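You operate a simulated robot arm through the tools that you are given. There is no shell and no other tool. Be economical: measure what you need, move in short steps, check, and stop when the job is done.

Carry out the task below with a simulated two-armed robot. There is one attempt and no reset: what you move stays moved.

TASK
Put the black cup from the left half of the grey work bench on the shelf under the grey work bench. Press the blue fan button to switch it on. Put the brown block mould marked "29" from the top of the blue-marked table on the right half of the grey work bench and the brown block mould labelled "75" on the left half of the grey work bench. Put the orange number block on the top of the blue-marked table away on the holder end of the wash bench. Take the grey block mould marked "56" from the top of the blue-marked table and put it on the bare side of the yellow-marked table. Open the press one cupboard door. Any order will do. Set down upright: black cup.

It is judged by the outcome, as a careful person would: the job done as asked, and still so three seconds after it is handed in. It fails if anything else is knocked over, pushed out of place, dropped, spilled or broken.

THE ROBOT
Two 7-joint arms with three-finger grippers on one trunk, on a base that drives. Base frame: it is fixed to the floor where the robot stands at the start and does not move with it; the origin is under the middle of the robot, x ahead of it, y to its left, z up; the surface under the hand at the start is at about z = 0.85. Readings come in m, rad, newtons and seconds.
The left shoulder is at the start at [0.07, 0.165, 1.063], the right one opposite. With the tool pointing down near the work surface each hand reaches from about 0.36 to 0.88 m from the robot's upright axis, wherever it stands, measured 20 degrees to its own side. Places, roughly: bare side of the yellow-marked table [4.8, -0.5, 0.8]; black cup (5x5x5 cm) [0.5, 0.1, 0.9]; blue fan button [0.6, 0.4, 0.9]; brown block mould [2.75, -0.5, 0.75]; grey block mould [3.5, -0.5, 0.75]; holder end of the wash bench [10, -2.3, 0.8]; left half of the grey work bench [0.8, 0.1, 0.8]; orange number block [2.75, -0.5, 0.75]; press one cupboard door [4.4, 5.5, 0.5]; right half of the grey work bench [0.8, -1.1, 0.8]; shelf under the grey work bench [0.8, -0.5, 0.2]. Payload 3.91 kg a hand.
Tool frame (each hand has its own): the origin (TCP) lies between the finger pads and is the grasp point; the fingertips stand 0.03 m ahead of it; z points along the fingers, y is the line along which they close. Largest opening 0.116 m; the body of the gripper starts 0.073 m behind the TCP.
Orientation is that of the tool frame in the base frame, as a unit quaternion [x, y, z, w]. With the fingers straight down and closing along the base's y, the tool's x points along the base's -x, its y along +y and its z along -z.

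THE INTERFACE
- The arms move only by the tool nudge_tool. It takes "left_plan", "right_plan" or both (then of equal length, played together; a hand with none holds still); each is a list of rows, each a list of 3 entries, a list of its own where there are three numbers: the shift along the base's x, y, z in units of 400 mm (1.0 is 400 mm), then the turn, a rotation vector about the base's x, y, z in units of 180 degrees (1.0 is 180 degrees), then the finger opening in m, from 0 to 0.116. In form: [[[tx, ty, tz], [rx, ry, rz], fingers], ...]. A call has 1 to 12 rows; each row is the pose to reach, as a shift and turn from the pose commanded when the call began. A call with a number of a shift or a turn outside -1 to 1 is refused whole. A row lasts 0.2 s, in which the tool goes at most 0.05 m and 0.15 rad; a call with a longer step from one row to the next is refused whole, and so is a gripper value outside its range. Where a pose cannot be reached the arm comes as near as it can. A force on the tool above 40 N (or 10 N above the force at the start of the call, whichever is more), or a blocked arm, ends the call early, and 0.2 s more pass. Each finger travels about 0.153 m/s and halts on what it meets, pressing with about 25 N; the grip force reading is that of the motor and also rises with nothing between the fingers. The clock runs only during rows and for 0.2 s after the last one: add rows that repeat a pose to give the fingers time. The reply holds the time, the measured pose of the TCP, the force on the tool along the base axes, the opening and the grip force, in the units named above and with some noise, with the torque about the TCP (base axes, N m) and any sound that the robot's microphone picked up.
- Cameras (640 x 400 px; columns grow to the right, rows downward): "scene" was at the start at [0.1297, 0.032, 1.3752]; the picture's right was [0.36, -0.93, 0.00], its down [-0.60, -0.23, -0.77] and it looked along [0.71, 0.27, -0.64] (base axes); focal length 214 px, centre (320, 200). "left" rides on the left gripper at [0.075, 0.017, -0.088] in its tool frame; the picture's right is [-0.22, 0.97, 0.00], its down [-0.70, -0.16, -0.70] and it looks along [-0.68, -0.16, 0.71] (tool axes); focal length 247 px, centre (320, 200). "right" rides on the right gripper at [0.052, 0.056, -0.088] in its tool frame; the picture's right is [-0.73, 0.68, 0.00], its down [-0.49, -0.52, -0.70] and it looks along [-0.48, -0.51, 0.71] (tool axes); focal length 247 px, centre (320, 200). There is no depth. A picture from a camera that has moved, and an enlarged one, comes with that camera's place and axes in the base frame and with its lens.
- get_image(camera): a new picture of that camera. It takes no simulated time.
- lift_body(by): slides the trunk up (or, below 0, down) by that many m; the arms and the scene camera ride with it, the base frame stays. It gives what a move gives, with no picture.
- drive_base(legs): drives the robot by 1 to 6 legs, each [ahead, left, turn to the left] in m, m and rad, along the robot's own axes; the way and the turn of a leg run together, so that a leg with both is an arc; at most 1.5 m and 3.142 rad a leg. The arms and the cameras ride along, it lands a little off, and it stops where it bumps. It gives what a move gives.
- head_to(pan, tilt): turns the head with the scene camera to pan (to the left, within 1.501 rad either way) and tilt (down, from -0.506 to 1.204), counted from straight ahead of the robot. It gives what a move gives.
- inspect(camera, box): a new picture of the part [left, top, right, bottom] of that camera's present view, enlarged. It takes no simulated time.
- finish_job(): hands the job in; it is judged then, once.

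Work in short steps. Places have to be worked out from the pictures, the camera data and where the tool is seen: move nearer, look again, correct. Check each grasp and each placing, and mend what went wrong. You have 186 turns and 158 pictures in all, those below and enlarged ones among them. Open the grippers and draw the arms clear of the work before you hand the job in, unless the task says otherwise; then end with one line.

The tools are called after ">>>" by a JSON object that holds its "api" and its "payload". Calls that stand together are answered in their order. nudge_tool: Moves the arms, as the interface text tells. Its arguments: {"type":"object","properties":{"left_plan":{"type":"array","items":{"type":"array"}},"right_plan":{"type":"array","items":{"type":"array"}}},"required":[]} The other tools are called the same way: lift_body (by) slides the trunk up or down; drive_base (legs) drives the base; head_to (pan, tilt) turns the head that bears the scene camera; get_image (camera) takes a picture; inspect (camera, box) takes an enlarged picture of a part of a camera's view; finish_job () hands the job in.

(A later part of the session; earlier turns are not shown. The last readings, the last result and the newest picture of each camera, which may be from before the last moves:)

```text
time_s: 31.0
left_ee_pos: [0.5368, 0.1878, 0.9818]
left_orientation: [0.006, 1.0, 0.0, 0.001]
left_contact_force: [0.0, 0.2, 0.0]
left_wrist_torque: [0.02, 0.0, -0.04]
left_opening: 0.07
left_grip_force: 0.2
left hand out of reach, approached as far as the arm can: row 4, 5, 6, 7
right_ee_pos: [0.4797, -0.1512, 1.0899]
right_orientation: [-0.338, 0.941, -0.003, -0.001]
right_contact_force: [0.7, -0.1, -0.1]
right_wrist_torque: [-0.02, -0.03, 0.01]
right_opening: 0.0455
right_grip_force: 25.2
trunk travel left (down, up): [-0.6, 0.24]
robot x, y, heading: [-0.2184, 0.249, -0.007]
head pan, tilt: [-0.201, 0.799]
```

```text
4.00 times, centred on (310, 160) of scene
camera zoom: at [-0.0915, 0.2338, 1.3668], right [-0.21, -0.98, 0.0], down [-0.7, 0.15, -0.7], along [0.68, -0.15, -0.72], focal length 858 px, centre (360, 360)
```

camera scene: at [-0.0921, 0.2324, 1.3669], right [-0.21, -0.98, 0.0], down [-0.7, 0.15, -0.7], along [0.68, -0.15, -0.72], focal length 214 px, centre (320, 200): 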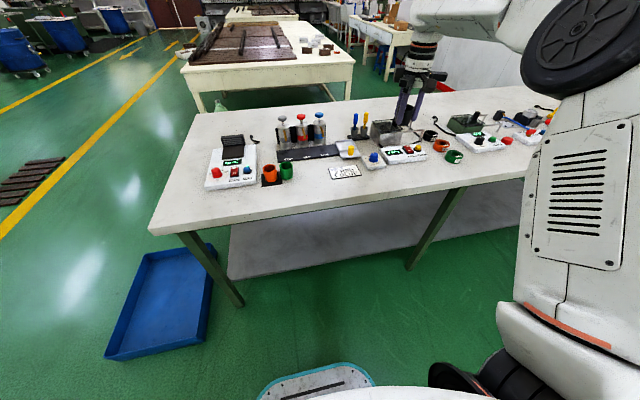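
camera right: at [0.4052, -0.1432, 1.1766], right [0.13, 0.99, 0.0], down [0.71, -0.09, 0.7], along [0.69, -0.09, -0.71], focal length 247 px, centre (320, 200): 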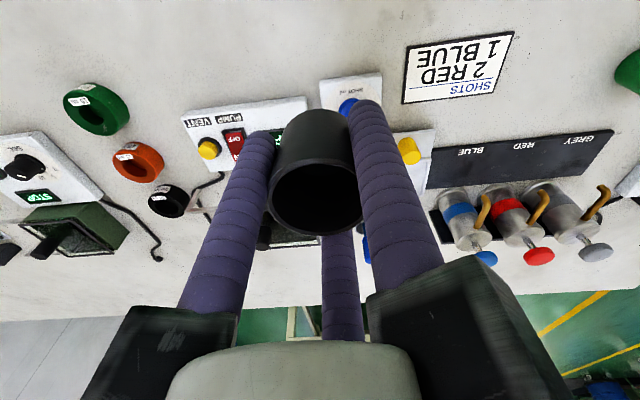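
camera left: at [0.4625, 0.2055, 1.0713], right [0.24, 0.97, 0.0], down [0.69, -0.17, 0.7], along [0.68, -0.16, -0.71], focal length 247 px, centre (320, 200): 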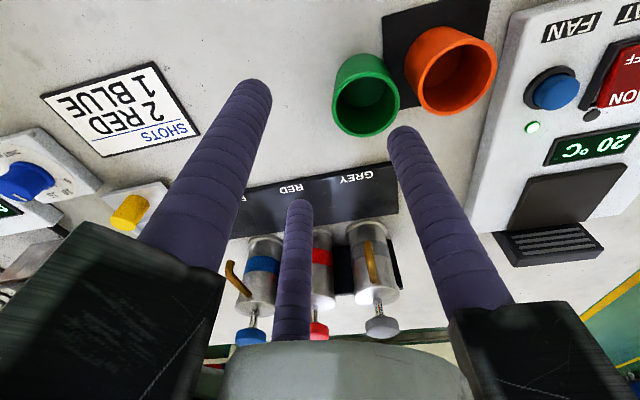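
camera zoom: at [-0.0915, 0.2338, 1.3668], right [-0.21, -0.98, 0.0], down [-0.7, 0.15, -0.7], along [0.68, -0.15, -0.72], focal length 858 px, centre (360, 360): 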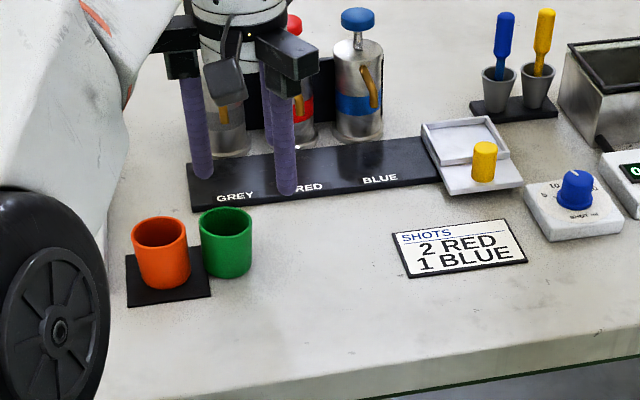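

The left hand is at its reach limit here. I draw it back 12 cm and step the base forward 12 cm.

>>> {"api": "nudge_tool", "payload": {"left_plan": [[[-0.1, 0, 0.02], [0, 0, 0], 0.07], [[-0.2, 0, 0.04], [0, 0, 0], 0.07], [[-0.3, 0, 0.04], [0, 0, 0], 0.07]]}}

>>> {"api": "drive_base", "payload": {"legs": [[0.12, 0, 0]]}}

>>> {"api": "get_image", "payload": {"camera": "left"}}

>>> {"api": "get_image", "payload": {"camera": "scene"}}

```text
time_s: 32.0
left_ee_pos: [0.539, 0.2271, 1.0209]
left_orientation: [-0.035, 0.99, 0.129, 0.048]
left_contact_force: [-0.3, -0.3, 0.5]
left_wrist_torque: [0.0, 0.01, 0.02]
left_opening: 0.0699
left_grip_force: 0.1
left hand out of reach, approached as far as the arm can: row 1, 2, 3
right_ee_pos: [0.4806, -0.1523, 1.0879]
right_orientation: [-0.338, 0.941, -0.003, 0.0]
right_contact_force: [0.1, -0.1, -0.7]
right_wrist_torque: [0.01, 0.0, 0.0]
right_opening: 0.0452
right_grip_force: 24.6
trunk travel left (down, up): [-0.6, 0.24]
robot x, y, heading: [-0.22, 0.2528, -0.015]
head pan, tilt: [-0.201, 0.799]
stopped in row 3 (left hand): the arm was blocked; the commanded pose is now the measured one
```

```text
time_s: 33.2
left_ee_pos: [0.6599, 0.227, 1.0225]
left_orientation: [-0.035, 0.99, 0.129, 0.047]
left_contact_force: [0.3, -0.1, -0.9]
left_wrist_torque: [0.0, 0.02, 0.0]
left_opening: 0.07
left_grip_force: 0.0
right_ee_pos: [0.602, -0.1519, 1.0902]
right_orientation: [-0.339, 0.941, -0.002, -0.002]
right_contact_force: [-0.4, -0.3, -0.2]
right_wrist_torque: [0.0, 0.02, -0.01]
right_opening: 0.0455
right_grip_force: 25.1
trunk travel left (down, up): [-0.6, 0.24]
robot x, y, heading: [-0.0986, 0.2523, -0.01]
head pan, tilt: [-0.201, 0.799]
```

```text
124 pictures are left
camera left: at [0.5765, 0.2169, 1.1039], right [0.14, 0.95, 0.27], down [0.64, -0.3, 0.71], along [0.75, 0.07, -0.66], focal length 247 px, centre (320, 200)
```

left: 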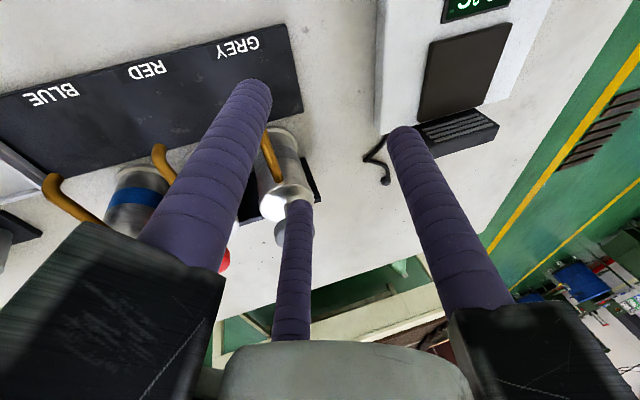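

```text
123 pictures are left
camera scene: at [0.0294, 0.2329, 1.3669], right [-0.21, -0.98, 0.0], down [-0.7, 0.15, -0.7], along [0.68, -0.15, -0.72], focal length 214 px, centre (320, 200)
```

scene: 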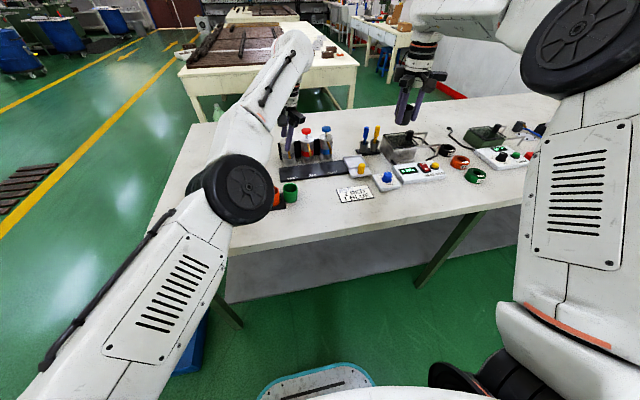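

The left arm did not follow and was carried forward with the base. I look closely before moving anything.

>>> {"api": "inspect", "payload": {"camera": "scene", "box": [180, 100, 380, 230]}}

>>> {"api": "get_image", "payload": {"camera": "right"}}

```text
3.08 times, centred on (280, 165) of scene
camera zoom: at [0.0294, 0.2329, 1.3669], right [-0.21, -0.98, 0.0], down [-0.7, 0.15, -0.7], along [0.68, -0.15, -0.72], focal length 660 px, centre (443, 308)
```

zoom: 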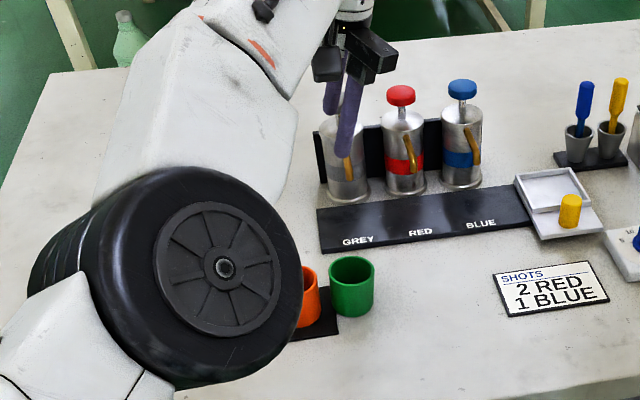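

```text
121 pictures are left
camera right: at [0.5273, -0.1419, 1.1774], right [0.13, 0.99, 0.0], down [0.71, -0.09, 0.7], along [0.69, -0.09, -0.71], focal length 247 px, centre (320, 200)
```

right: 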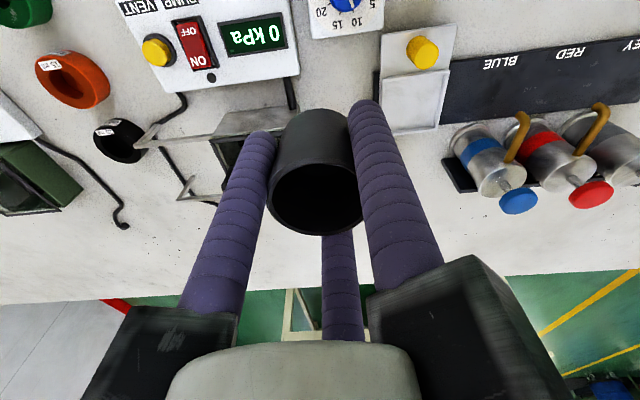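

All items still stand. I raise the trunk to lift both hands clear first.

>>> {"api": "lift_body", "payload": {"by": 0.15}}

>>> {"api": "nudge_tool", "payload": {"left_plan": [[[0, 0.03, 0.05], [0, 0, 0], 0.07], [[-0.08, 0.08, 0.07], [0, 0, 0], 0.07], [[-0.16, 0.14, 0.07], [0, 0, 0], 0.07], [[-0.24, 0.2, 0.07], [0, 0, 0], 0.07], [[-0.32, 0.26, 0.07], [0, 0, 0], 0.07], [[-0.4, 0.32, 0.07], [0, 0, 0], 0.07], [[-0.48, 0.38, 0.07], [0, 0, 0], 0.07]]}}

>>> {"api": "get_image", "payload": {"camera": "scene"}}

```text
time_s: 35.0
left_ee_pos: [0.6602, 0.2276, 1.1717]
left_orientation: [-0.035, 0.99, 0.13, 0.047]
left_contact_force: [-0.8, 0.1, -0.2]
left_wrist_torque: [-0.01, -0.03, 0.02]
left_opening: 0.0699
left_grip_force: 0.1
right_ee_pos: [0.6027, -0.1516, 1.2384]
right_orientation: [-0.338, 0.941, -0.002, -0.001]
right_contact_force: [-0.6, 0.9, -1.4]
right_wrist_torque: [-0.01, 0.01, -0.01]
right_opening: 0.0454
right_grip_force: 24.9
trunk travel left (down, up): [-0.75, 0.09]
robot x, y, heading: [-0.1022, 0.2479, -0.011]
head pan, tilt: [-0.201, 0.799]
```

```text
time_s: 36.6
left_ee_pos: [0.6641, 0.3029, 1.2611]
left_orientation: [-0.035, 0.99, 0.13, 0.046]
left_contact_force: [0.4, 0.1, -0.1]
left_wrist_torque: [-0.02, 0.0, 0.01]
left_opening: 0.07
left_grip_force: 0.1
left hand out of reach, approached as far as the arm can: row 2, 3, 4, 5, 6, 7
right_ee_pos: [0.6041, -0.1517, 1.2389]
right_orientation: [-0.339, 0.941, -0.001, -0.002]
right_contact_force: [0.2, 0.0, 0.1]
right_wrist_torque: [0.01, 0.05, 0.02]
right_opening: 0.0455
right_grip_force: 25.4
trunk travel left (down, up): [-0.75, 0.09]
robot x, y, heading: [-0.0992, 0.2487, -0.005]
head pan, tilt: [-0.201, 0.799]
```

```text
120 pictures are left
camera scene: at [0.0315, 0.233, 1.5166], right [-0.21, -0.98, 0.0], down [-0.7, 0.15, -0.7], along [0.68, -0.15, -0.72], focal length 214 px, centre (320, 200)
```

scene: 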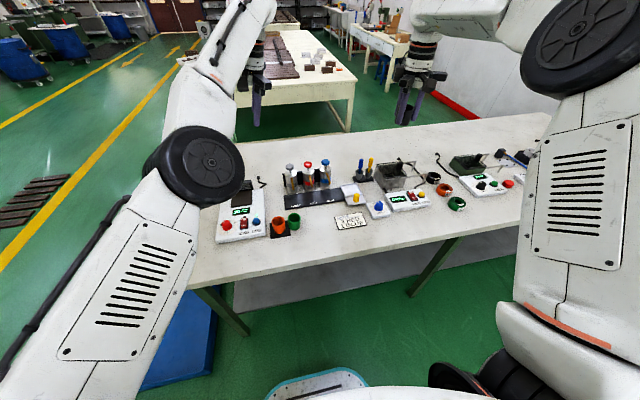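

Nothing was disturbed. I free the left arm by moving it back toward its own side while squaring the tool to vertical.

>>> {"api": "nudge_tool", "payload": {"left_plan": [[[0, 0.08, 0], [-0.017, 0.006, -0.004], 0.07], [[0, 0.16, 0], [-0.034, 0.012, -0.009], 0.07], [[0, 0.25, 0], [-0.05, 0.018, -0.013], 0.07], [[-0.03, 0.34, 0], [-0.067, 0.023, -0.018], 0.07], [[-0.08, 0.43, 0], [-0.083, 0.029, -0.022], 0.07], [[-0.15, 0.5, 0], [-0.083, 0.029, -0.022], 0.07], [[-0.25, 0.55, 0], [-0.083, 0.029, -0.022], 0.07], [[-0.35, 0.58, 0], [-0.083, 0.029, -0.022], 0.07]]}}

```text
time_s: 38.4
left_ee_pos: [0.6626, 0.5286, 1.3043]
left_orientation: [-0.001, 1.0, -0.001, 0.001]
left_contact_force: [-0.3, -0.6, 0.0]
left_wrist_torque: [0.03, 0.01, 0.02]
left_opening: 0.0699
left_grip_force: 0.1
left hand out of reach, approached as far as the arm can: row 1, 2, 3, 4, 5, 6, 7, 8
right_ee_pos: [0.6026, -0.1508, 1.2394]
right_orientation: [-0.339, 0.941, -0.002, -0.001]
right_contact_force: [-0.3, 0.3, -0.6]
right_wrist_torque: [-0.02, 0.01, -0.01]
right_opening: 0.0455
right_grip_force: 25.2
trunk travel left (down, up): [-0.75, 0.09]
robot x, y, heading: [-0.1044, 0.2459, -0.012]
head pan, tilt: [-0.201, 0.799]
```

The tool is vertical again. I continue pulling it back toward the robot.

>>> {"api": "nudge_tool", "payload": {"left_plan": [[[-0.05, 0, -0.05], [0, 0, 0], 0.07], [[-0.1, 0, -0.1], [0, 0, 0], 0.07], [[-0.15, 0, -0.15], [0, 0, 0], 0.07], [[-0.2, 0, -0.2], [0, 0, 0], 0.07], [[-0.25, 0, -0.2], [0, 0, 0], 0.07], [[-0.3, 0, -0.2], [0, 0, 0], 0.07], [[-0.3, 0, -0.2], [0, 0, 0], 0.07]]}}

>>> {"api": "get_image", "payload": {"camera": "scene"}}

```text
time_s: 40.0
left_ee_pos: [0.6824, 0.5286, 1.2642]
left_orientation: [-0.001, 1.0, 0.0, 0.001]
left_contact_force: [-0.6, 0.8, 0.1]
left_wrist_torque: [-0.03, 0.0, 0.02]
left_opening: 0.0699
left_grip_force: 0.1
left hand out of reach, approached as far as the arm can: row 1, 2, 3, 4, 5, 6, 7
right_ee_pos: [0.6025, -0.1522, 1.2391]
right_orientation: [-0.339, 0.941, -0.002, -0.001]
right_contact_force: [-0.1, 0.4, -0.2]
right_wrist_torque: [0.04, 0.03, -0.01]
right_opening: 0.0453
right_grip_force: 24.8
trunk travel left (down, up): [-0.75, 0.09]
robot x, y, heading: [-0.0997, 0.2497, -0.01]
head pan, tilt: [-0.201, 0.799]
```

```text
119 pictures are left
camera scene: at [0.03, 0.2328, 1.5168], right [-0.21, -0.98, 0.0], down [-0.7, 0.15, -0.7], along [0.68, -0.15, -0.72], focal length 214 px, centre (320, 200)
```

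scene: 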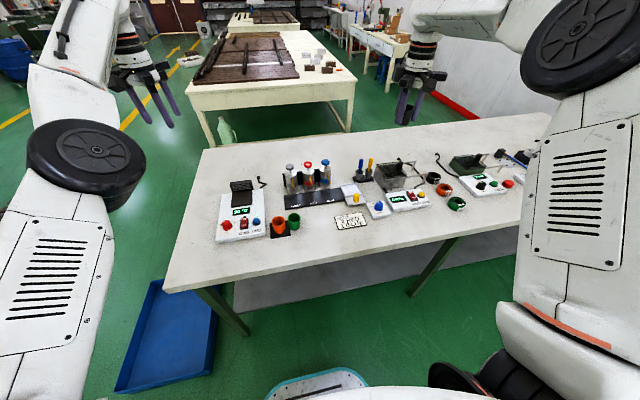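

The left arm's elbow has flipped low. I stretch the hand outward to its own open side and up to unfold it before bringing it back.

>>> {"api": "nudge_tool", "payload": {"left_plan": [[[0.08, 0.06, 0.058], [0, 0, 0], 0.07], [[0.16, 0.12, 0.117], [0, 0, 0], 0.07], [[0.24, 0.18, 0.175], [0, 0, 0], 0.07], [[0.32, 0.24, 0.233], [0, 0, 0], 0.07], [[0.4, 0.3, 0.29], [0, 0, 0], 0.07], [[0.48, 0.36, 0.35], [0, 0, 0], 0.07], [[0.56, 0.42, 0.41], [0, 0, 0], 0.07], [[0.64, 0.48, 0.47], [0, 0, 0], 0.07], [[0.72, 0.54, 0.525], [0, 0, 0], 0.07], [[0.8, 0.6, 0.58], [0, 0, 0], 0.07], [[0.86, 0.68, 0.64], [0, 0, 0], 0.07], [[0.9, 0.74, 0.7], [0, 0, 0], 0.07]]}}

>>> {"api": "get_image", "payload": {"camera": "scene"}}

```text
time_s: 42.6
left_ee_pos: [0.6341, 0.6592, 1.3294]
left_orientation: [0.0, 1.0, -0.001, 0.002]
left_contact_force: [0.5, -0.2, -1.1]
left_wrist_torque: [-0.03, 0.01, 0.0]
left_opening: 0.0699
left_grip_force: 0.0
left hand out of reach, approached as far as the arm can: row 1, 2, 3, 4, 5, 6, 7, 8, 9, 10, 11, 12
right_ee_pos: [0.6029, -0.1519, 1.239]
right_orientation: [-0.339, 0.941, -0.002, -0.002]
right_contact_force: [0.8, 0.2, 0.0]
right_wrist_torque: [0.0, -0.03, 0.03]
right_opening: 0.0457
right_grip_force: 25.1
trunk travel left (down, up): [-0.75, 0.09]
robot x, y, heading: [-0.1008, 0.2543, -0.009]
head pan, tilt: [-0.201, 0.799]
```

```text
118 pictures are left
camera scene: at [0.0306, 0.2329, 1.5167], right [-0.21, -0.98, 0.0], down [-0.7, 0.15, -0.7], along [0.68, -0.15, -0.72], focal length 214 px, centre (320, 200)
```

scene: 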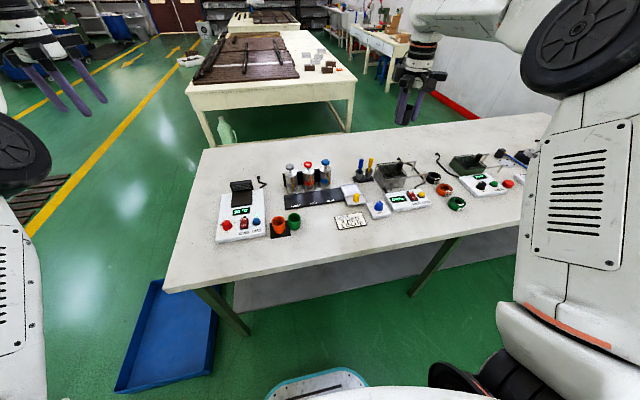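

I try relieving the wrist by pitching the left tool forward, then pulling the hand back.

>>> {"api": "nudge_tool", "payload": {"left_plan": [[[0, 0, 0], [0, -0.045, 0], 0.07], [[0, 0, 0], [0, -0.09, 0], 0.07], [[0, 0, 0], [0, -0.135, 0], 0.07], [[0, 0, 0], [0, -0.18, 0], 0.07], [[0, 0, 0], [0, -0.225, 0], 0.07], [[0, 0, 0], [0, -0.27, 0], 0.07], [[-0.1, 0, 0], [0, -0.27, 0], 0.07], [[-0.2, 0, 0], [0, -0.27, 0], 0.07], [[-0.3, 0, 0], [0, -0.27, 0], 0.07], [[-0.4, 0, 0], [0, -0.27, 0], 0.07], [[-0.5, 0, 0], [0, -0.27, 0], 0.07], [[-0.5, 0, 0], [0, -0.27, 0], 0.07]]}}

>>> {"api": "head_to", "payload": {"pan": 0.4, "tilt": 0.6}}

>>> {"api": "get_image", "payload": {"camera": "scene"}}

```text
time_s: 45.2
left_ee_pos: [0.4387, 0.687, 1.333]
left_orientation: [-0.01, 0.908, -0.025, 0.418]
left_contact_force: [-0.7, -0.2, 0.7]
left_wrist_torque: [0.02, 0.03, 0.05]
left_opening: 0.07
left_grip_force: 0.1
left hand out of reach, approached as far as the arm can: row 11, 12
right_ee_pos: [0.6025, -0.1542, 1.239]
right_orientation: [-0.339, 0.941, -0.001, 0.0]
right_contact_force: [0.5, -0.5, -1.3]
right_wrist_torque: [0.04, 0.0, 0.01]
right_opening: 0.0456
right_grip_force: 25.0
trunk travel left (down, up): [-0.75, 0.09]
robot x, y, heading: [-0.0997, 0.2478, -0.009]
head pan, tilt: [-0.201, 0.799]
```

```text
time_s: 46.2
left_ee_pos: [0.4384, 0.6931, 1.3297]
left_orientation: [-0.015, 0.91, -0.023, 0.414]
left_contact_force: [-0.2, -0.3, 0.1]
left_wrist_torque: [-0.01, 0.0, -0.06]
left_opening: 0.0696
left_grip_force: 0.1
right_ee_pos: [0.6028, -0.1527, 1.2396]
right_orientation: [-0.338, 0.941, -0.003, -0.001]
right_contact_force: [-0.2, 0.9, -0.6]
right_wrist_torque: [-0.04, -0.01, 0.01]
right_opening: 0.0454
right_grip_force: 25.1
trunk travel left (down, up): [-0.75, 0.09]
robot x, y, heading: [-0.1003, 0.2524, -0.011]
head pan, tilt: [0.4, 0.6]
```

```text
117 pictures are left
camera scene: at [0.0357, 0.2488, 1.5255], right [-0.02, -1.0, 0.0], down [-0.64, 0.01, -0.77], along [0.77, -0.01, -0.64], focal length 214 px, centre (320, 200)
```

scene: 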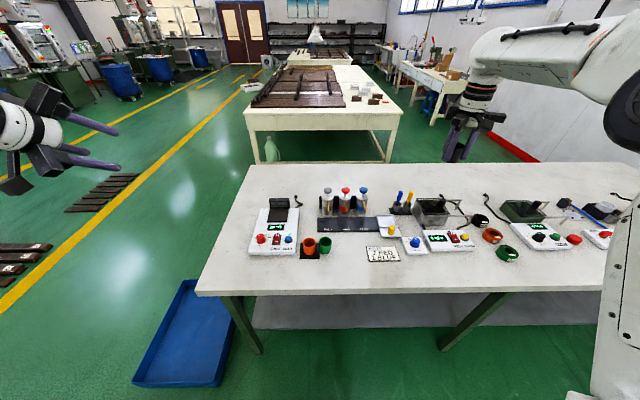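

The left hand is free and clear now. Next I pull the right hand with the cup in, back the base off, and lower the trunk to see and reach the shelf.

>>> {"api": "nudge_tool", "payload": {"right_plan": [[[-0.1, 0, 0], [0, 0, 0], 0.03], [[-0.2, 0, 0], [0, 0, 0], 0.03], [[-0.3, 0, 0], [0, 0, 0], 0.03], [[-0.4, 0, 0], [0, 0, 0], 0.03], [[-0.5, 0, 0], [0, 0, 0], 0.03], [[-0.6, 0, 0], [0, 0, 0], 0.03]]}}

>>> {"api": "drive_base", "payload": {"legs": [[-0.32, 0, 0.01]]}}

>>> {"api": "lift_body", "payload": {"by": -0.7}}

>>> {"api": "head_to", "payload": {"pan": -0.2, "tilt": 0.4}}

>>> {"api": "get_image", "payload": {"camera": "scene"}}

```text
time_s: 47.6
left_ee_pos: [0.4361, 0.6944, 1.3279]
left_orientation: [-0.017, 0.91, -0.022, 0.413]
left_contact_force: [0.2, 0.1, -0.8]
left_wrist_torque: [0.0, 0.0, -0.01]
left_opening: 0.07
left_grip_force: 0.0
right_ee_pos: [0.3617, -0.1543, 1.2399]
right_orientation: [-0.339, 0.941, -0.003, 0.002]
right_contact_force: [0.1, 0.4, 0.4]
right_wrist_torque: [-0.02, -0.03, 0.03]
right_opening: 0.0452
right_grip_force: 24.8
trunk travel left (down, up): [-0.75, 0.09]
robot x, y, heading: [-0.0985, 0.2495, -0.009]
head pan, tilt: [0.4, 0.6]
```

```text
time_s: 49.7
left_ee_pos: [0.1204, 0.6988, 1.3252]
left_orientation: [-0.019, 0.911, -0.022, 0.412]
left_contact_force: [0.3, 1.2, 0.3]
left_wrist_torque: [-0.03, 0.01, 0.0]
left_opening: 0.0697
left_grip_force: 0.0
right_ee_pos: [0.0501, -0.1489, 1.2389]
right_orientation: [-0.342, 0.94, -0.002, -0.002]
right_contact_force: [0.0, -0.1, -0.2]
right_wrist_torque: [0.01, 0.02, -0.01]
right_opening: 0.0455
right_grip_force: 25.2
trunk travel left (down, up): [-0.75, 0.09]
robot x, y, heading: [-0.4157, 0.2536, -0.001]
head pan, tilt: [0.4, 0.6]
```

```text
refused: -0.7 is not a number from -0.4 to 0.4
```

```text
time_s: 50.7
left_ee_pos: [0.1201, 0.6991, 1.3241]
left_orientation: [-0.02, 0.911, -0.023, 0.41]
left_contact_force: [0.4, 0.8, 0.1]
left_wrist_torque: [-0.01, -0.02, 0.0]
left_opening: 0.0699
left_grip_force: 0.0
right_ee_pos: [0.0491, -0.1493, 1.2398]
right_orientation: [-0.341, 0.94, -0.002, -0.001]
right_contact_force: [0.4, 0.2, -0.5]
right_wrist_torque: [0.0, 0.0, 0.0]
right_opening: 0.0458
right_grip_force: 24.7
trunk travel left (down, up): [-0.75, 0.09]
robot x, y, heading: [-0.4163, 0.2512, -0.008]
head pan, tilt: [-0.201, 0.4]
```

```text
116 pictures are left
camera scene: at [-0.2811, 0.2735, 1.5293], right [0.24, -0.97, 0.0], down [-0.59, -0.15, -0.8], along [0.77, 0.19, -0.61], focal length 214 px, centre (320, 200)
```

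scene: 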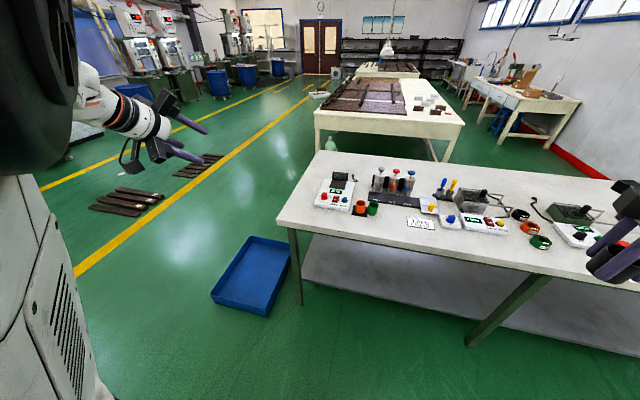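

The trunk moves at most 0.4 m per call; I lower it in two steps and look again.

>>> {"api": "lift_body", "payload": {"by": -0.4}}

>>> {"api": "lift_body", "payload": {"by": -0.3}}

>>> {"api": "get_image", "payload": {"camera": "scene"}}

>>> {"api": "get_image", "payload": {"camera": "right"}}

```text
time_s: 54.5
left_ee_pos: [0.1194, 0.7003, 0.9241]
left_orientation: [-0.02, 0.911, -0.023, 0.411]
left_contact_force: [-0.3, -0.9, 0.2]
left_wrist_torque: [-0.02, -0.03, -0.01]
left_opening: 0.0699
left_grip_force: 0.1
right_ee_pos: [0.0487, -0.1484, 0.8393]
right_orientation: [-0.342, 0.94, -0.003, -0.001]
right_contact_force: [-0.9, 0.2, -1.4]
right_wrist_torque: [0.0, -0.01, 0.03]
right_opening: 0.0457
right_grip_force: 25.5
trunk travel left (down, up): [-0.35, 0.49]
robot x, y, heading: [-0.4196, 0.2491, -0.003]
head pan, tilt: [-0.201, 0.4]
```

```text
time_s: 57.5
left_ee_pos: [0.1193, 0.7005, 0.6253]
left_orientation: [-0.019, 0.911, -0.024, 0.411]
left_contact_force: [0.2, -0.5, 0.2]
left_wrist_torque: [0.02, -0.02, -0.01]
left_opening: 0.0696
left_grip_force: 0.1
right_ee_pos: [0.0481, -0.1487, 0.5397]
right_orientation: [-0.342, 0.94, -0.002, -0.001]
right_contact_force: [0.7, 0.3, 0.0]
right_wrist_torque: [0.02, 0.01, -0.02]
right_opening: 0.0458
right_grip_force: 25.1
trunk travel left (down, up): [-0.05, 0.79]
robot x, y, heading: [-0.4148, 0.2501, -0.002]
head pan, tilt: [-0.201, 0.4]
```

```text
115 pictures are left
camera scene: at [-0.2817, 0.2724, 0.8291], right [0.23, -0.97, 0.0], down [-0.59, -0.14, -0.79], along [0.77, 0.18, -0.61], focal length 214 px, centre (320, 200)
```

scene: 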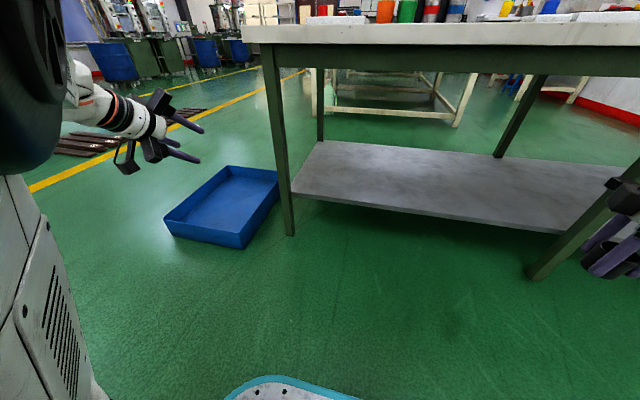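

```text
114 pictures are left
camera right: at [-0.0259, -0.1395, 0.6267], right [0.12, 0.99, 0.0], down [0.71, -0.08, 0.7], along [0.69, -0.09, -0.71], focal length 247 px, centre (320, 200)
```

right: 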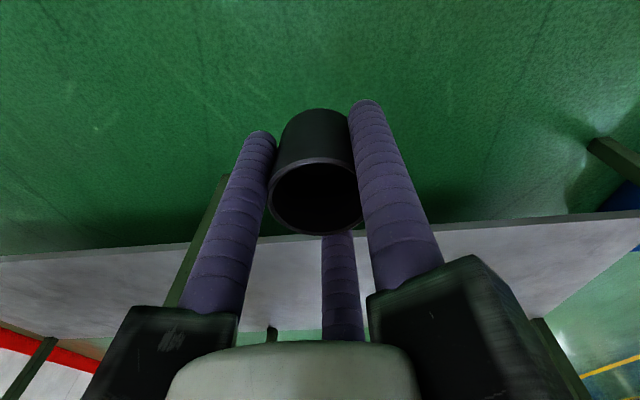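

Shelf top is at about z = 0.195 with its front edge near x = 0.53; the bench rail underside is around 0.745. I extend the right hand low in front of the bench, then look.

>>> {"api": "nudge_tool", "payload": {"right_plan": [[[0.1, 0.02, 0], [0, 0, 0], 0.03], [[0.2, 0.04, 0], [0, 0, 0], 0.03], [[0.3, 0.06, -0.05], [0, 0, 0], 0.03], [[0.38, 0.08, -0.12], [0, 0, 0], 0.03], [[0.44, 0.1, -0.2], [0, 0, 0], 0.03], [[0.5, 0.125, -0.28], [0, 0, 0], 0.03], [[0.54, 0.125, -0.37], [0, 0, 0], 0.03], [[0.57, 0.125, -0.46], [0, 0, 0], 0.03], [[0.59, 0.125, -0.55], [0, 0, 0], 0.03], [[0.59, 0.125, -0.6], [0, 0, 0], 0.03], [[0.59, 0.125, -0.6], [0, 0, 0], 0.03]]}}

>>> {"api": "head_to", "payload": {"pan": -0.3, "tilt": 0.4}}

>>> {"api": "get_image", "payload": {"camera": "scene"}}

```text
time_s: 59.9
left_ee_pos: [0.1196, 0.6996, 0.6248]
left_orientation: [-0.019, 0.911, -0.023, 0.411]
left_contact_force: [0.2, -0.5, -0.6]
left_wrist_torque: [0.02, 0.0, -0.01]
left_opening: 0.0699
left_grip_force: 0.1
right_ee_pos: [0.2856, -0.0981, 0.299]
right_orientation: [-0.342, 0.94, -0.003, -0.001]
right_contact_force: [0.0, -0.4, -0.1]
right_wrist_torque: [-0.02, 0.01, -0.01]
right_opening: 0.0458
right_grip_force: 24.4
trunk travel left (down, up): [-0.05, 0.79]
robot x, y, heading: [-0.4194, 0.2501, -0.004]
head pan, tilt: [-0.201, 0.4]
```

```text
time_s: 60.6
left_ee_pos: [0.1189, 0.6995, 0.626]
left_orientation: [-0.019, 0.911, -0.024, 0.411]
left_contact_force: [-0.1, -0.6, -0.4]
left_wrist_torque: [0.01, 0.02, -0.03]
left_opening: 0.0699
left_grip_force: 0.1
right_ee_pos: [0.284, -0.099, 0.2988]
right_orientation: [-0.342, 0.94, -0.003, 0.0]
right_contact_force: [-0.8, 0.1, -1.3]
right_wrist_torque: [0.0, -0.01, 0.01]
right_opening: 0.0455
right_grip_force: 24.4
trunk travel left (down, up): [-0.05, 0.79]
robot x, y, heading: [-0.419, 0.2482, 0.001]
head pan, tilt: [-0.3, 0.4]
```

```text
113 pictures are left
camera scene: at [-0.2815, 0.2719, 0.8288], right [0.23, -0.97, 0.0], down [-0.59, -0.14, -0.79], along [0.77, 0.18, -0.61], focal length 214 px, centre (320, 200)
```

scene: 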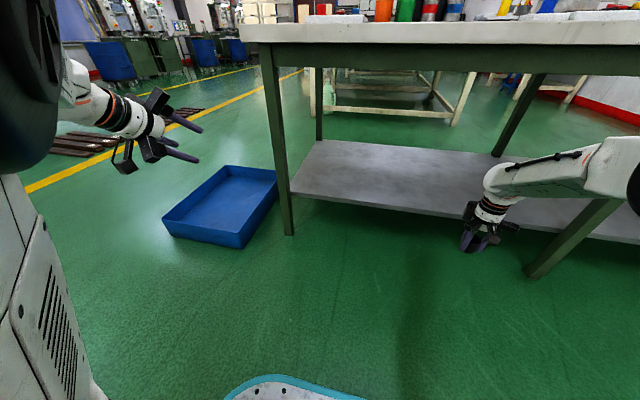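

The arm posture is good and low. I step left 0.1 m and forward 0.29 m to carry the cup over the shelf.

>>> {"api": "drive_base", "payload": {"legs": [[0, 0.1, 0], [0.2, 0, 0]]}}

>>> {"api": "get_image", "payload": {"camera": "scene"}}

>>> {"api": "get_image", "payload": {"camera": "right"}}

```text
time_s: 62.9
left_ee_pos: [0.3196, 0.7966, 0.6249]
left_orientation: [-0.018, 0.911, -0.024, 0.412]
left_contact_force: [0.8, -0.2, -0.2]
left_wrist_torque: [0.02, -0.01, -0.03]
left_opening: 0.07
left_grip_force: 0.0
right_ee_pos: [0.4832, -0.0024, 0.2995]
right_orientation: [-0.342, 0.94, -0.001, -0.001]
right_contact_force: [0.7, -0.2, -0.4]
right_wrist_torque: [-0.02, -0.03, 0.03]
right_opening: 0.0453
right_grip_force: 25.4
trunk travel left (down, up): [-0.05, 0.79]
robot x, y, heading: [-0.2156, 0.3487, -0.01]
head pan, tilt: [-0.3, 0.4]
```

```text
112 pictures are left
camera scene: at [-0.0818, 0.3691, 0.8286], right [0.22, -0.98, 0.0], down [-0.6, -0.14, -0.79], along [0.77, 0.17, -0.61], focal length 214 px, centre (320, 200)
```

scene: 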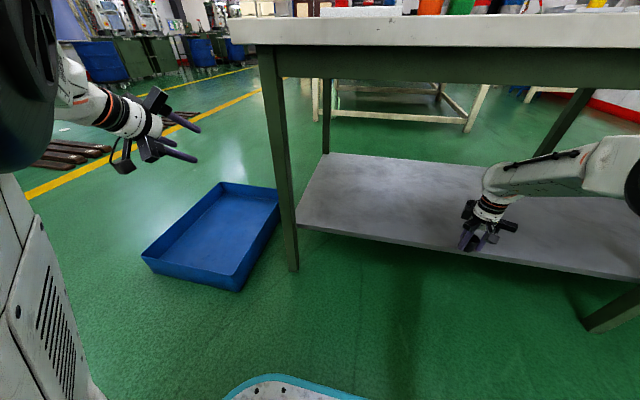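

```text
111 pictures are left
camera right: at [0.4084, 0.0077, 0.3864], right [0.12, 0.99, 0.0], down [0.71, -0.09, 0.7], along [0.69, -0.09, -0.71], focal length 247 px, centre (320, 200)
```

right: 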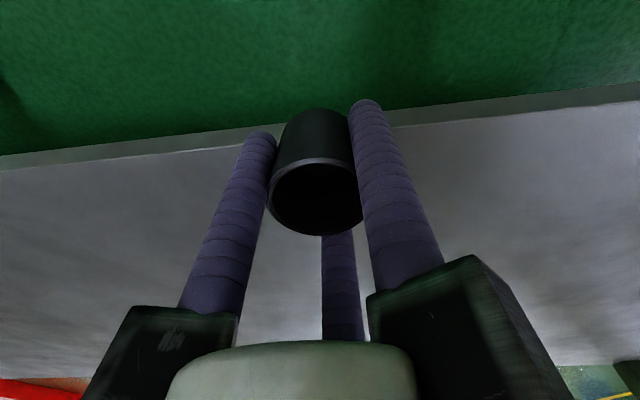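

The cup is about 3 cm short of being over the shelf (edge at x ≈ 0.51). I drive 0.12 m more, then lower slowly.

>>> {"api": "drive_base", "payload": {"legs": [[0.12, 0, 0]]}}

>>> {"api": "nudge_tool", "payload": {"right_plan": [[[0, 0, -0.03], [0, 0, 0], 0.03], [[0, 0, -0.06], [0, 0, 0], 0.03], [[0, 0, -0.085], [0, 0, 0], 0.03], [[0, 0, -0.085], [0, 0, 0], 0.03]]}}

>>> {"api": "get_image", "payload": {"camera": "right"}}

>>> {"api": "inspect", "payload": {"camera": "scene", "box": [400, 120, 560, 280]}}

```text
time_s: 64.2
left_ee_pos: [0.4378, 0.7963, 0.6239]
left_orientation: [-0.02, 0.911, -0.023, 0.412]
left_contact_force: [-0.7, 0.1, -0.1]
left_wrist_torque: [-0.03, -0.04, 0.02]
left_opening: 0.07
left_grip_force: 0.1
right_ee_pos: [0.6014, -0.0033, 0.2988]
right_orientation: [-0.342, 0.94, -0.002, 0.0]
right_contact_force: [0.2, -0.3, 0.5]
right_wrist_torque: [0.01, -0.01, -0.01]
right_opening: 0.0454
right_grip_force: 24.6
trunk travel left (down, up): [-0.05, 0.79]
robot x, y, heading: [-0.0991, 0.3483, -0.007]
head pan, tilt: [-0.3, 0.4]
```

```text
time_s: 65.0
left_ee_pos: [0.4363, 0.7962, 0.6252]
left_orientation: [-0.019, 0.911, -0.025, 0.412]
left_contact_force: [0.4, -0.2, 0.8]
left_wrist_torque: [-0.03, 0.01, 0.03]
left_opening: 0.0697
left_grip_force: 0.0
right_ee_pos: [0.6042, -0.0008, 0.2753]
right_orientation: [-0.343, 0.939, -0.004, 0.005]
right_contact_force: [-7.9, 0.9, 16.7]
right_wrist_torque: [0.45, 0.58, 0.2]
right_opening: 0.046
right_grip_force: 15.8
trunk travel left (down, up): [-0.05, 0.79]
robot x, y, heading: [-0.0991, 0.3461, -0.001]
head pan, tilt: [-0.3, 0.4]
stopped in row 3 (right hand): the force on the tool passed its limit at 43 N (the readings are from after the stop); the commanded pose is now the measured one
```

```text
110 pictures are left
camera right: at [0.5287, 0.009, 0.3624], right [0.12, 0.99, 0.0], down [0.7, -0.08, 0.71], along [0.7, -0.09, -0.71], focal length 247 px, centre (320, 200)
```

right: 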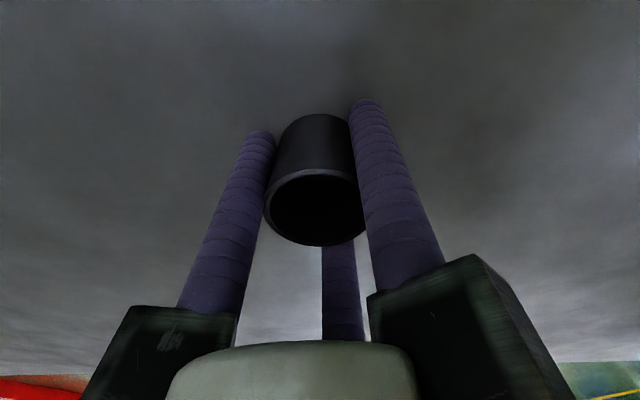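

```text
2.50 times, centred on (480, 200) of scene
camera zoom: at [0.0385, 0.3225, 0.8523], right [-0.3, -0.95, 0.0], down [-0.37, 0.12, -0.92], along [0.88, -0.28, -0.39], focal length 536 px, centre (-80, 200)
```

zoom: 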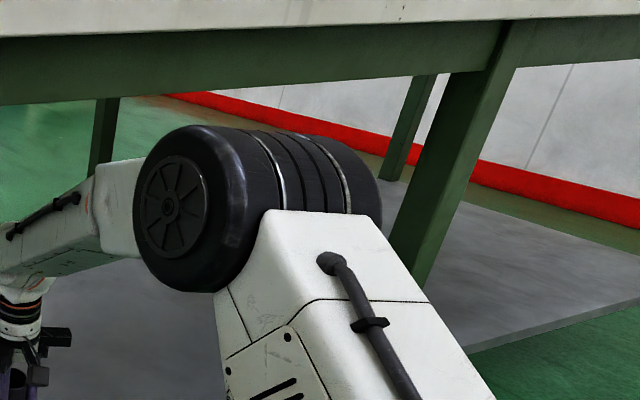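

Contact came at TCP z = 0.275, so the cup seems to rest on the shelf. I check with the head camera before releasing.

>>> {"api": "head_to", "payload": {"pan": -0.35, "tilt": 0.75}}

>>> {"api": "get_image", "payload": {"camera": "scene"}}

```text
time_s: 65.8
left_ee_pos: [0.4351, 0.7976, 0.6252]
left_orientation: [-0.019, 0.91, -0.026, 0.413]
left_contact_force: [1.0, -0.3, 0.6]
left_wrist_torque: [-0.02, -0.03, 0.02]
left_opening: 0.07
left_grip_force: 0.0
right_ee_pos: [0.6045, -0.0004, 0.2765]
right_orientation: [-0.342, 0.94, -0.004, 0.004]
right_contact_force: [-8.4, 1.9, 26.4]
right_wrist_torque: [0.57, 0.67, 0.23]
right_opening: 0.0455
right_grip_force: 24.7
trunk travel left (down, up): [-0.05, 0.79]
robot x, y, heading: [-0.0997, 0.3492, -0.002]
head pan, tilt: [-0.351, 0.75]
```

```text
108 pictures are left
camera scene: at [0.0274, 0.3217, 0.8214], right [-0.35, -0.94, 0.0], down [-0.64, 0.24, -0.73], along [0.69, -0.25, -0.68], focal length 214 px, centre (320, 200)
```

scene: 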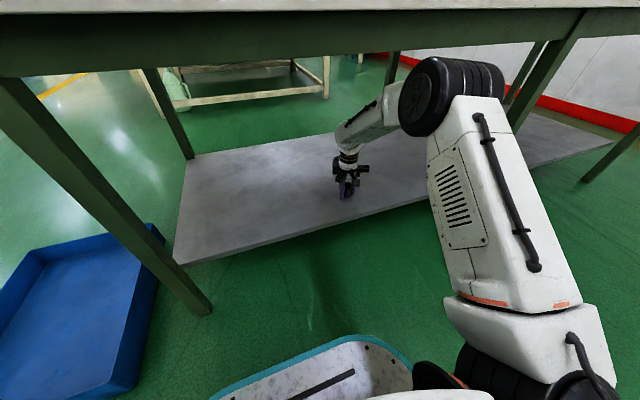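

>>> {"api": "inspect", "payload": {"camera": "scene", "box": [310, 130, 390, 220]}}

```text
4.44 times, centred on (350, 175) of scene
camera zoom: at [0.0274, 0.3217, 0.8214], right [-0.35, -0.94, 0.0], down [-0.64, 0.24, -0.73], along [0.69, -0.25, -0.68], focal length 953 px, centre (187, 311)
```

zoom: 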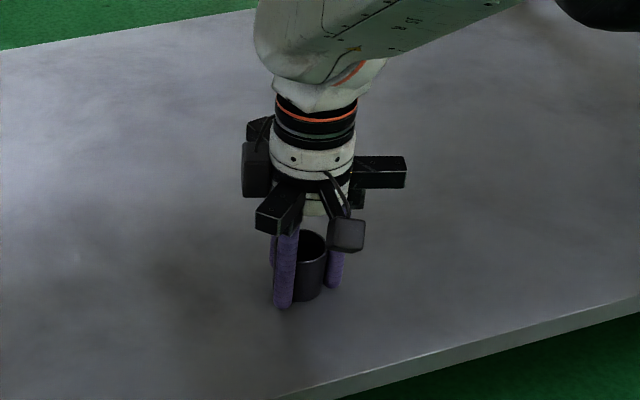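

The cup is at the shelf surface, upright. I ease up 2 mm, open, and raise the hand clear.

>>> {"api": "nudge_tool", "payload": {"right_plan": [[[0, 0, 0.006], [0, 0, 0], 0.04], [[0, 0, 0.006], [0, 0, 0], 0.05], [[0, 0, 0.006], [0, 0, 0], 0.058], [[0, 0, 0.006], [0, 0, 0], 0.066], [[0, 0, 0.01], [0, 0, 0], 0.074], [[0, 0, 0.06], [0, 0, 0], 0.074], [[0, 0, 0.14], [0, 0, 0], 0.074], [[0, 0, 0.2], [0, 0, 0], 0.074]]}}

>>> {"api": "inspect", "payload": {"camera": "scene", "box": [310, 130, 390, 220]}}

>>> {"api": "get_image", "payload": {"camera": "right"}}

```text
time_s: 67.6
left_ee_pos: [0.4383, 0.7961, 0.6253]
left_orientation: [-0.019, 0.911, -0.024, 0.412]
left_contact_force: [-0.3, -0.2, 0.7]
left_wrist_torque: [0.0, 0.01, -0.03]
left_opening: 0.0701
left_grip_force: 0.0
right_ee_pos: [0.6044, -0.0008, 0.3506]
right_orientation: [-0.342, 0.94, -0.003, 0.002]
right_contact_force: [-0.9, 0.9, 0.0]
right_wrist_torque: [0.02, -0.01, -0.01]
right_opening: 0.0739
right_grip_force: 0.1
trunk travel left (down, up): [-0.05, 0.79]
robot x, y, heading: [-0.1023, 0.3492, -0.006]
head pan, tilt: [-0.351, 0.75]
```

```text
4.44 times, centred on (350, 175) of scene
camera zoom: at [0.0292, 0.3209, 0.8208], right [-0.35, -0.94, 0.0], down [-0.64, 0.24, -0.73], along [0.69, -0.25, -0.68], focal length 953 px, centre (187, 311)
```

zoom: 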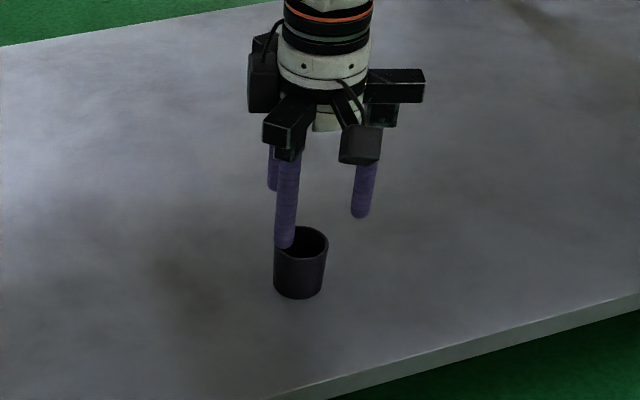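

```text
105 pictures are left
camera right: at [0.5282, 0.0078, 0.4391], right [0.12, 0.99, 0.0], down [0.71, -0.08, 0.7], along [0.7, -0.09, -0.71], focal length 247 px, centre (320, 200)
```

right: 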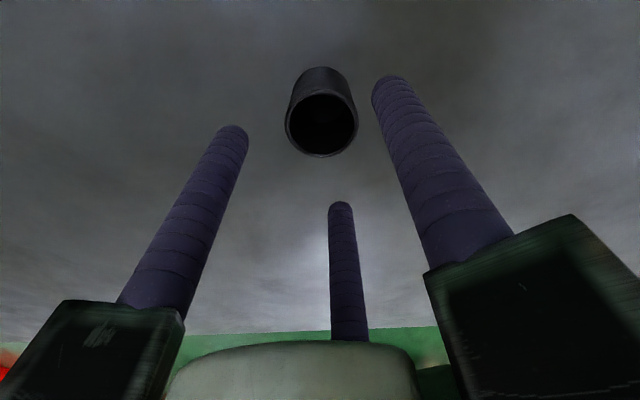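

The black cup stands upright on the shelf. I back the robot out and raise the trunk to working height.

>>> {"api": "drive_base", "payload": {"legs": [[-0.4, 0, 0]]}}

>>> {"api": "lift_body", "payload": {"by": 0.4}}

>>> {"api": "lift_body", "payload": {"by": 0.2}}

>>> {"api": "get_image", "payload": {"camera": "scene"}}

```text
time_s: 70.0
left_ee_pos: [0.0439, 0.7989, 0.6256]
left_orientation: [-0.021, 0.911, -0.024, 0.41]
left_contact_force: [-0.5, -0.7, 0.3]
left_wrist_torque: [-0.01, 0.0, -0.03]
left_opening: 0.0702
left_grip_force: 0.0
right_ee_pos: [0.213, 0.0008, 0.3523]
right_orientation: [-0.344, 0.939, -0.003, 0.002]
right_contact_force: [-0.7, 0.2, 0.6]
right_wrist_torque: [0.02, 0.04, 0.0]
right_opening: 0.074
right_grip_force: 0.0
trunk travel left (down, up): [-0.05, 0.79]
robot x, y, heading: [-0.4928, 0.3474, -0.002]
head pan, tilt: [-0.351, 0.75]
```

```text
time_s: 73.9
left_ee_pos: [0.0459, 0.7988, 1.025]
left_orientation: [-0.021, 0.911, -0.023, 0.412]
left_contact_force: [0.0, 0.4, -0.4]
left_wrist_torque: [0.01, -0.02, -0.02]
left_opening: 0.0699
left_grip_force: 0.0
right_ee_pos: [0.214, 0.0001, 0.7522]
right_orientation: [-0.343, 0.939, -0.002, 0.002]
right_contact_force: [0.1, 0.1, -0.2]
right_wrist_torque: [0.02, 0.0, 0.0]
right_opening: 0.074
right_grip_force: 0.0
trunk travel left (down, up): [-0.45, 0.39]
robot x, y, heading: [-0.4906, 0.3491, 0.001]
head pan, tilt: [-0.351, 0.75]
```

```text
time_s: 76.0
left_ee_pos: [0.0446, 0.7988, 1.2247]
left_orientation: [-0.021, 0.911, -0.024, 0.412]
left_contact_force: [-0.1, 0.0, -0.6]
left_wrist_torque: [-0.04, -0.01, 0.01]
left_opening: 0.0698
left_grip_force: 0.1
right_ee_pos: [0.2137, -0.0005, 0.9522]
right_orientation: [-0.344, 0.939, -0.003, 0.002]
right_contact_force: [0.4, 1.1, 0.6]
right_wrist_torque: [0.04, 0.03, 0.01]
right_opening: 0.0741
right_grip_force: 0.0
trunk travel left (down, up): [-0.65, 0.19]
robot x, y, heading: [-0.4923, 0.3494, -0.002]
head pan, tilt: [-0.351, 0.75]
```

```text
104 pictures are left
camera scene: at [-0.3618, 0.322, 1.4208], right [-0.34, -0.94, 0.0], down [-0.64, 0.23, -0.73], along [0.69, -0.25, -0.68], focal length 214 px, centre (320, 200)
```

scene: 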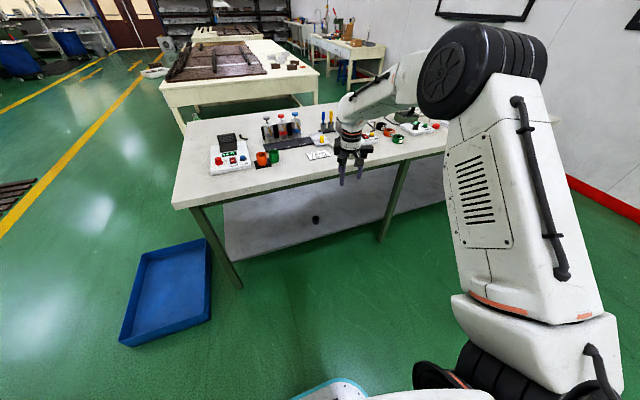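

The cup sits well on the shelf. I square the right hand and raise it, then drive back to the bench to reset the green cup.

>>> {"api": "nudge_tool", "payload": {"right_plan": [[[0, 0, 0.08], [0, 0, -0.037], 0.07], [[0, 0.06, 0.16], [0, 0, -0.074], 0.07], [[0, 0.12, 0.24], [0, 0, -0.111], 0.07], [[0, 0.2, 0.3], [0, 0, -0.148], 0.07], [[0, 0.28, 0.3], [0, 0, -0.185], 0.07], [[0, 0.35, 0.3], [0, 0, -0.222], 0.07], [[0, 0.35, 0.3], [0, 0, -0.222], 0.07]]}}

>>> {"api": "drive_base", "payload": {"legs": [[0.28, 0, 0]]}}

>>> {"api": "get_image", "payload": {"camera": "right"}}

>>> {"api": "get_image", "payload": {"camera": "scene"}}

```text
time_s: 77.6
left_ee_pos: [0.0445, 0.798, 1.2248]
left_orientation: [-0.02, 0.911, -0.024, 0.411]
left_contact_force: [0.3, 0.5, 0.8]
left_wrist_torque: [0.0, -0.02, 0.02]
left_opening: 0.07
left_grip_force: 0.0
right_ee_pos: [0.2126, 0.1432, 1.0705]
right_orientation: [-0.001, 1.0, -0.003, 0.001]
right_contact_force: [-0.5, -0.3, -0.2]
right_wrist_torque: [-0.01, 0.0, -0.01]
right_opening: 0.07
right_grip_force: 0.0
trunk travel left (down, up): [-0.65, 0.19]
robot x, y, heading: [-0.4894, 0.3521, -0.001]
head pan, tilt: [-0.351, 0.75]
```

```text
time_s: 79.6
left_ee_pos: [0.3205, 0.8004, 1.2251]
left_orientation: [-0.021, 0.911, -0.024, 0.412]
left_contact_force: [0.3, 0.1, 1.2]
left_wrist_torque: [0.03, -0.01, -0.02]
left_opening: 0.0697
left_grip_force: 0.1
right_ee_pos: [0.4912, 0.1458, 1.0705]
right_orientation: [-0.002, 1.0, -0.003, 0.0]
right_contact_force: [-0.1, 0.0, -0.5]
right_wrist_torque: [0.0, 0.0, -0.03]
right_opening: 0.0697
right_grip_force: 0.1
trunk travel left (down, up): [-0.65, 0.19]
robot x, y, heading: [-0.2122, 0.3499, 0.008]
head pan, tilt: [-0.351, 0.75]
```

```text
103 pictures are left
camera right: at [0.4389, 0.2018, 1.1576], right [0.73, 0.69, 0.0], down [0.49, -0.52, 0.7], along [0.48, -0.51, -0.71], focal length 247 px, centre (320, 200)
```

right: 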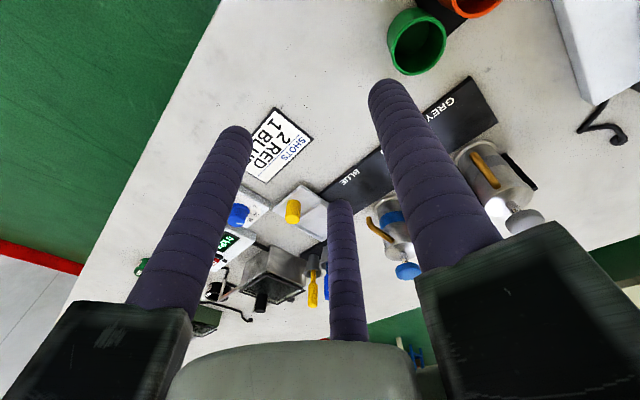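

```text
102 pictures are left
camera scene: at [-0.0858, 0.3224, 1.4209], right [-0.34, -0.94, 0.0], down [-0.64, 0.23, -0.73], along [0.69, -0.25, -0.68], focal length 214 px, centre (320, 200)
```

scene: 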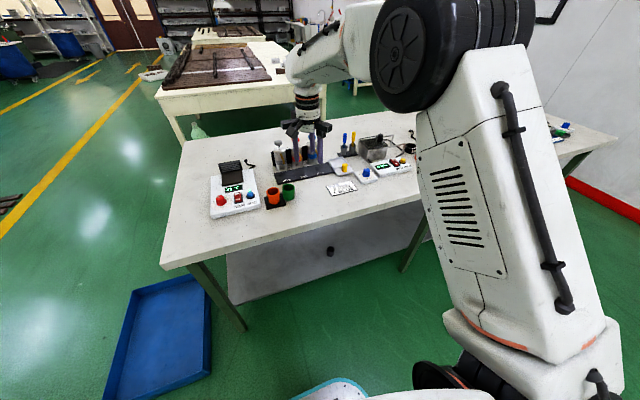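

Green cup centre measures about (0.543, 0.219). I bring the single left-hand-side finger of the right gripper above its opening.

>>> {"api": "nudge_tool", "payload": {"right_plan": [[[0.04, 0.02, -0.08], [0, 0, 0], 0.07], [[0.08, 0.045, -0.16], [0, 0, 0], 0.07], [[0.128, 0.07, -0.24], [0, 0, 0], 0.07], [[0.128, 0.07, -0.3], [0, 0, 0], 0.07], [[0.128, 0.07, -0.3], [0, 0, 0], 0.07]]}}

>>> {"api": "get_image", "payload": {"camera": "right"}}

>>> {"api": "inspect", "payload": {"camera": "scene", "box": [240, 110, 360, 220]}}

```text
time_s: 80.8
left_ee_pos: [0.3201, 0.8006, 1.2255]
left_orientation: [-0.022, 0.912, -0.024, 0.41]
left_contact_force: [0.4, -0.4, -0.1]
left_wrist_torque: [-0.03, -0.01, 0.04]
left_opening: 0.0698
left_grip_force: 0.0
right_ee_pos: [0.546, 0.1719, 0.9452]
right_orientation: [-0.003, 1.0, -0.003, 0.001]
right_contact_force: [0.6, -0.4, 0.1]
right_wrist_torque: [0.01, 0.0, -0.01]
right_opening: 0.0701
right_grip_force: 0.0
trunk travel left (down, up): [-0.65, 0.19]
robot x, y, heading: [-0.2126, 0.3511, -0.002]
head pan, tilt: [-0.351, 0.75]
```

```text
101 pictures are left
camera right: at [0.4947, 0.2277, 1.0324], right [0.73, 0.69, 0.0], down [0.49, -0.52, 0.7], along [0.48, -0.51, -0.71], focal length 247 px, centre (320, 200)
```

right: 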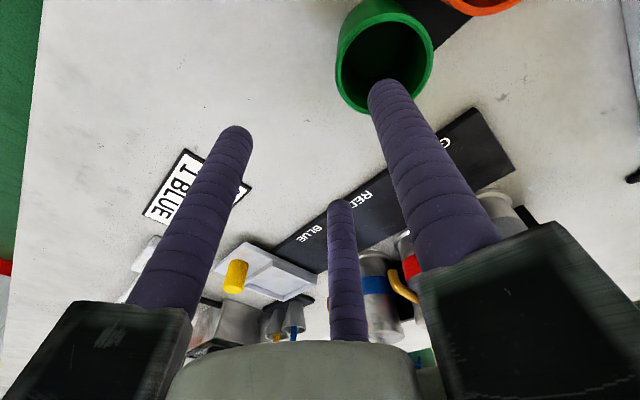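

```text
3.64 times, centred on (300, 165) of scene
camera zoom: at [-0.0856, 0.3226, 1.4209], right [-0.34, -0.94, 0.0], down [-0.64, 0.23, -0.73], along [0.69, -0.25, -0.68], focal length 780 px, centre (393, 327)
```

zoom: 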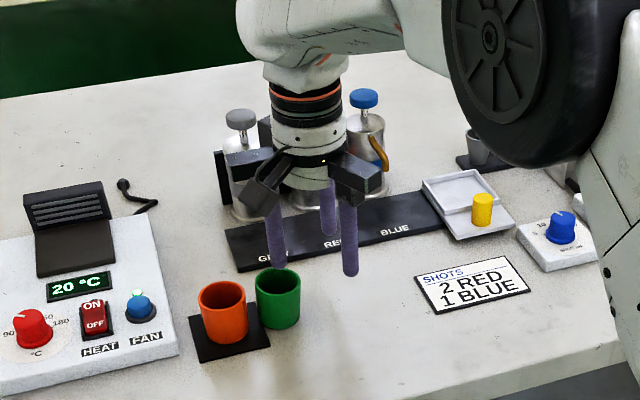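

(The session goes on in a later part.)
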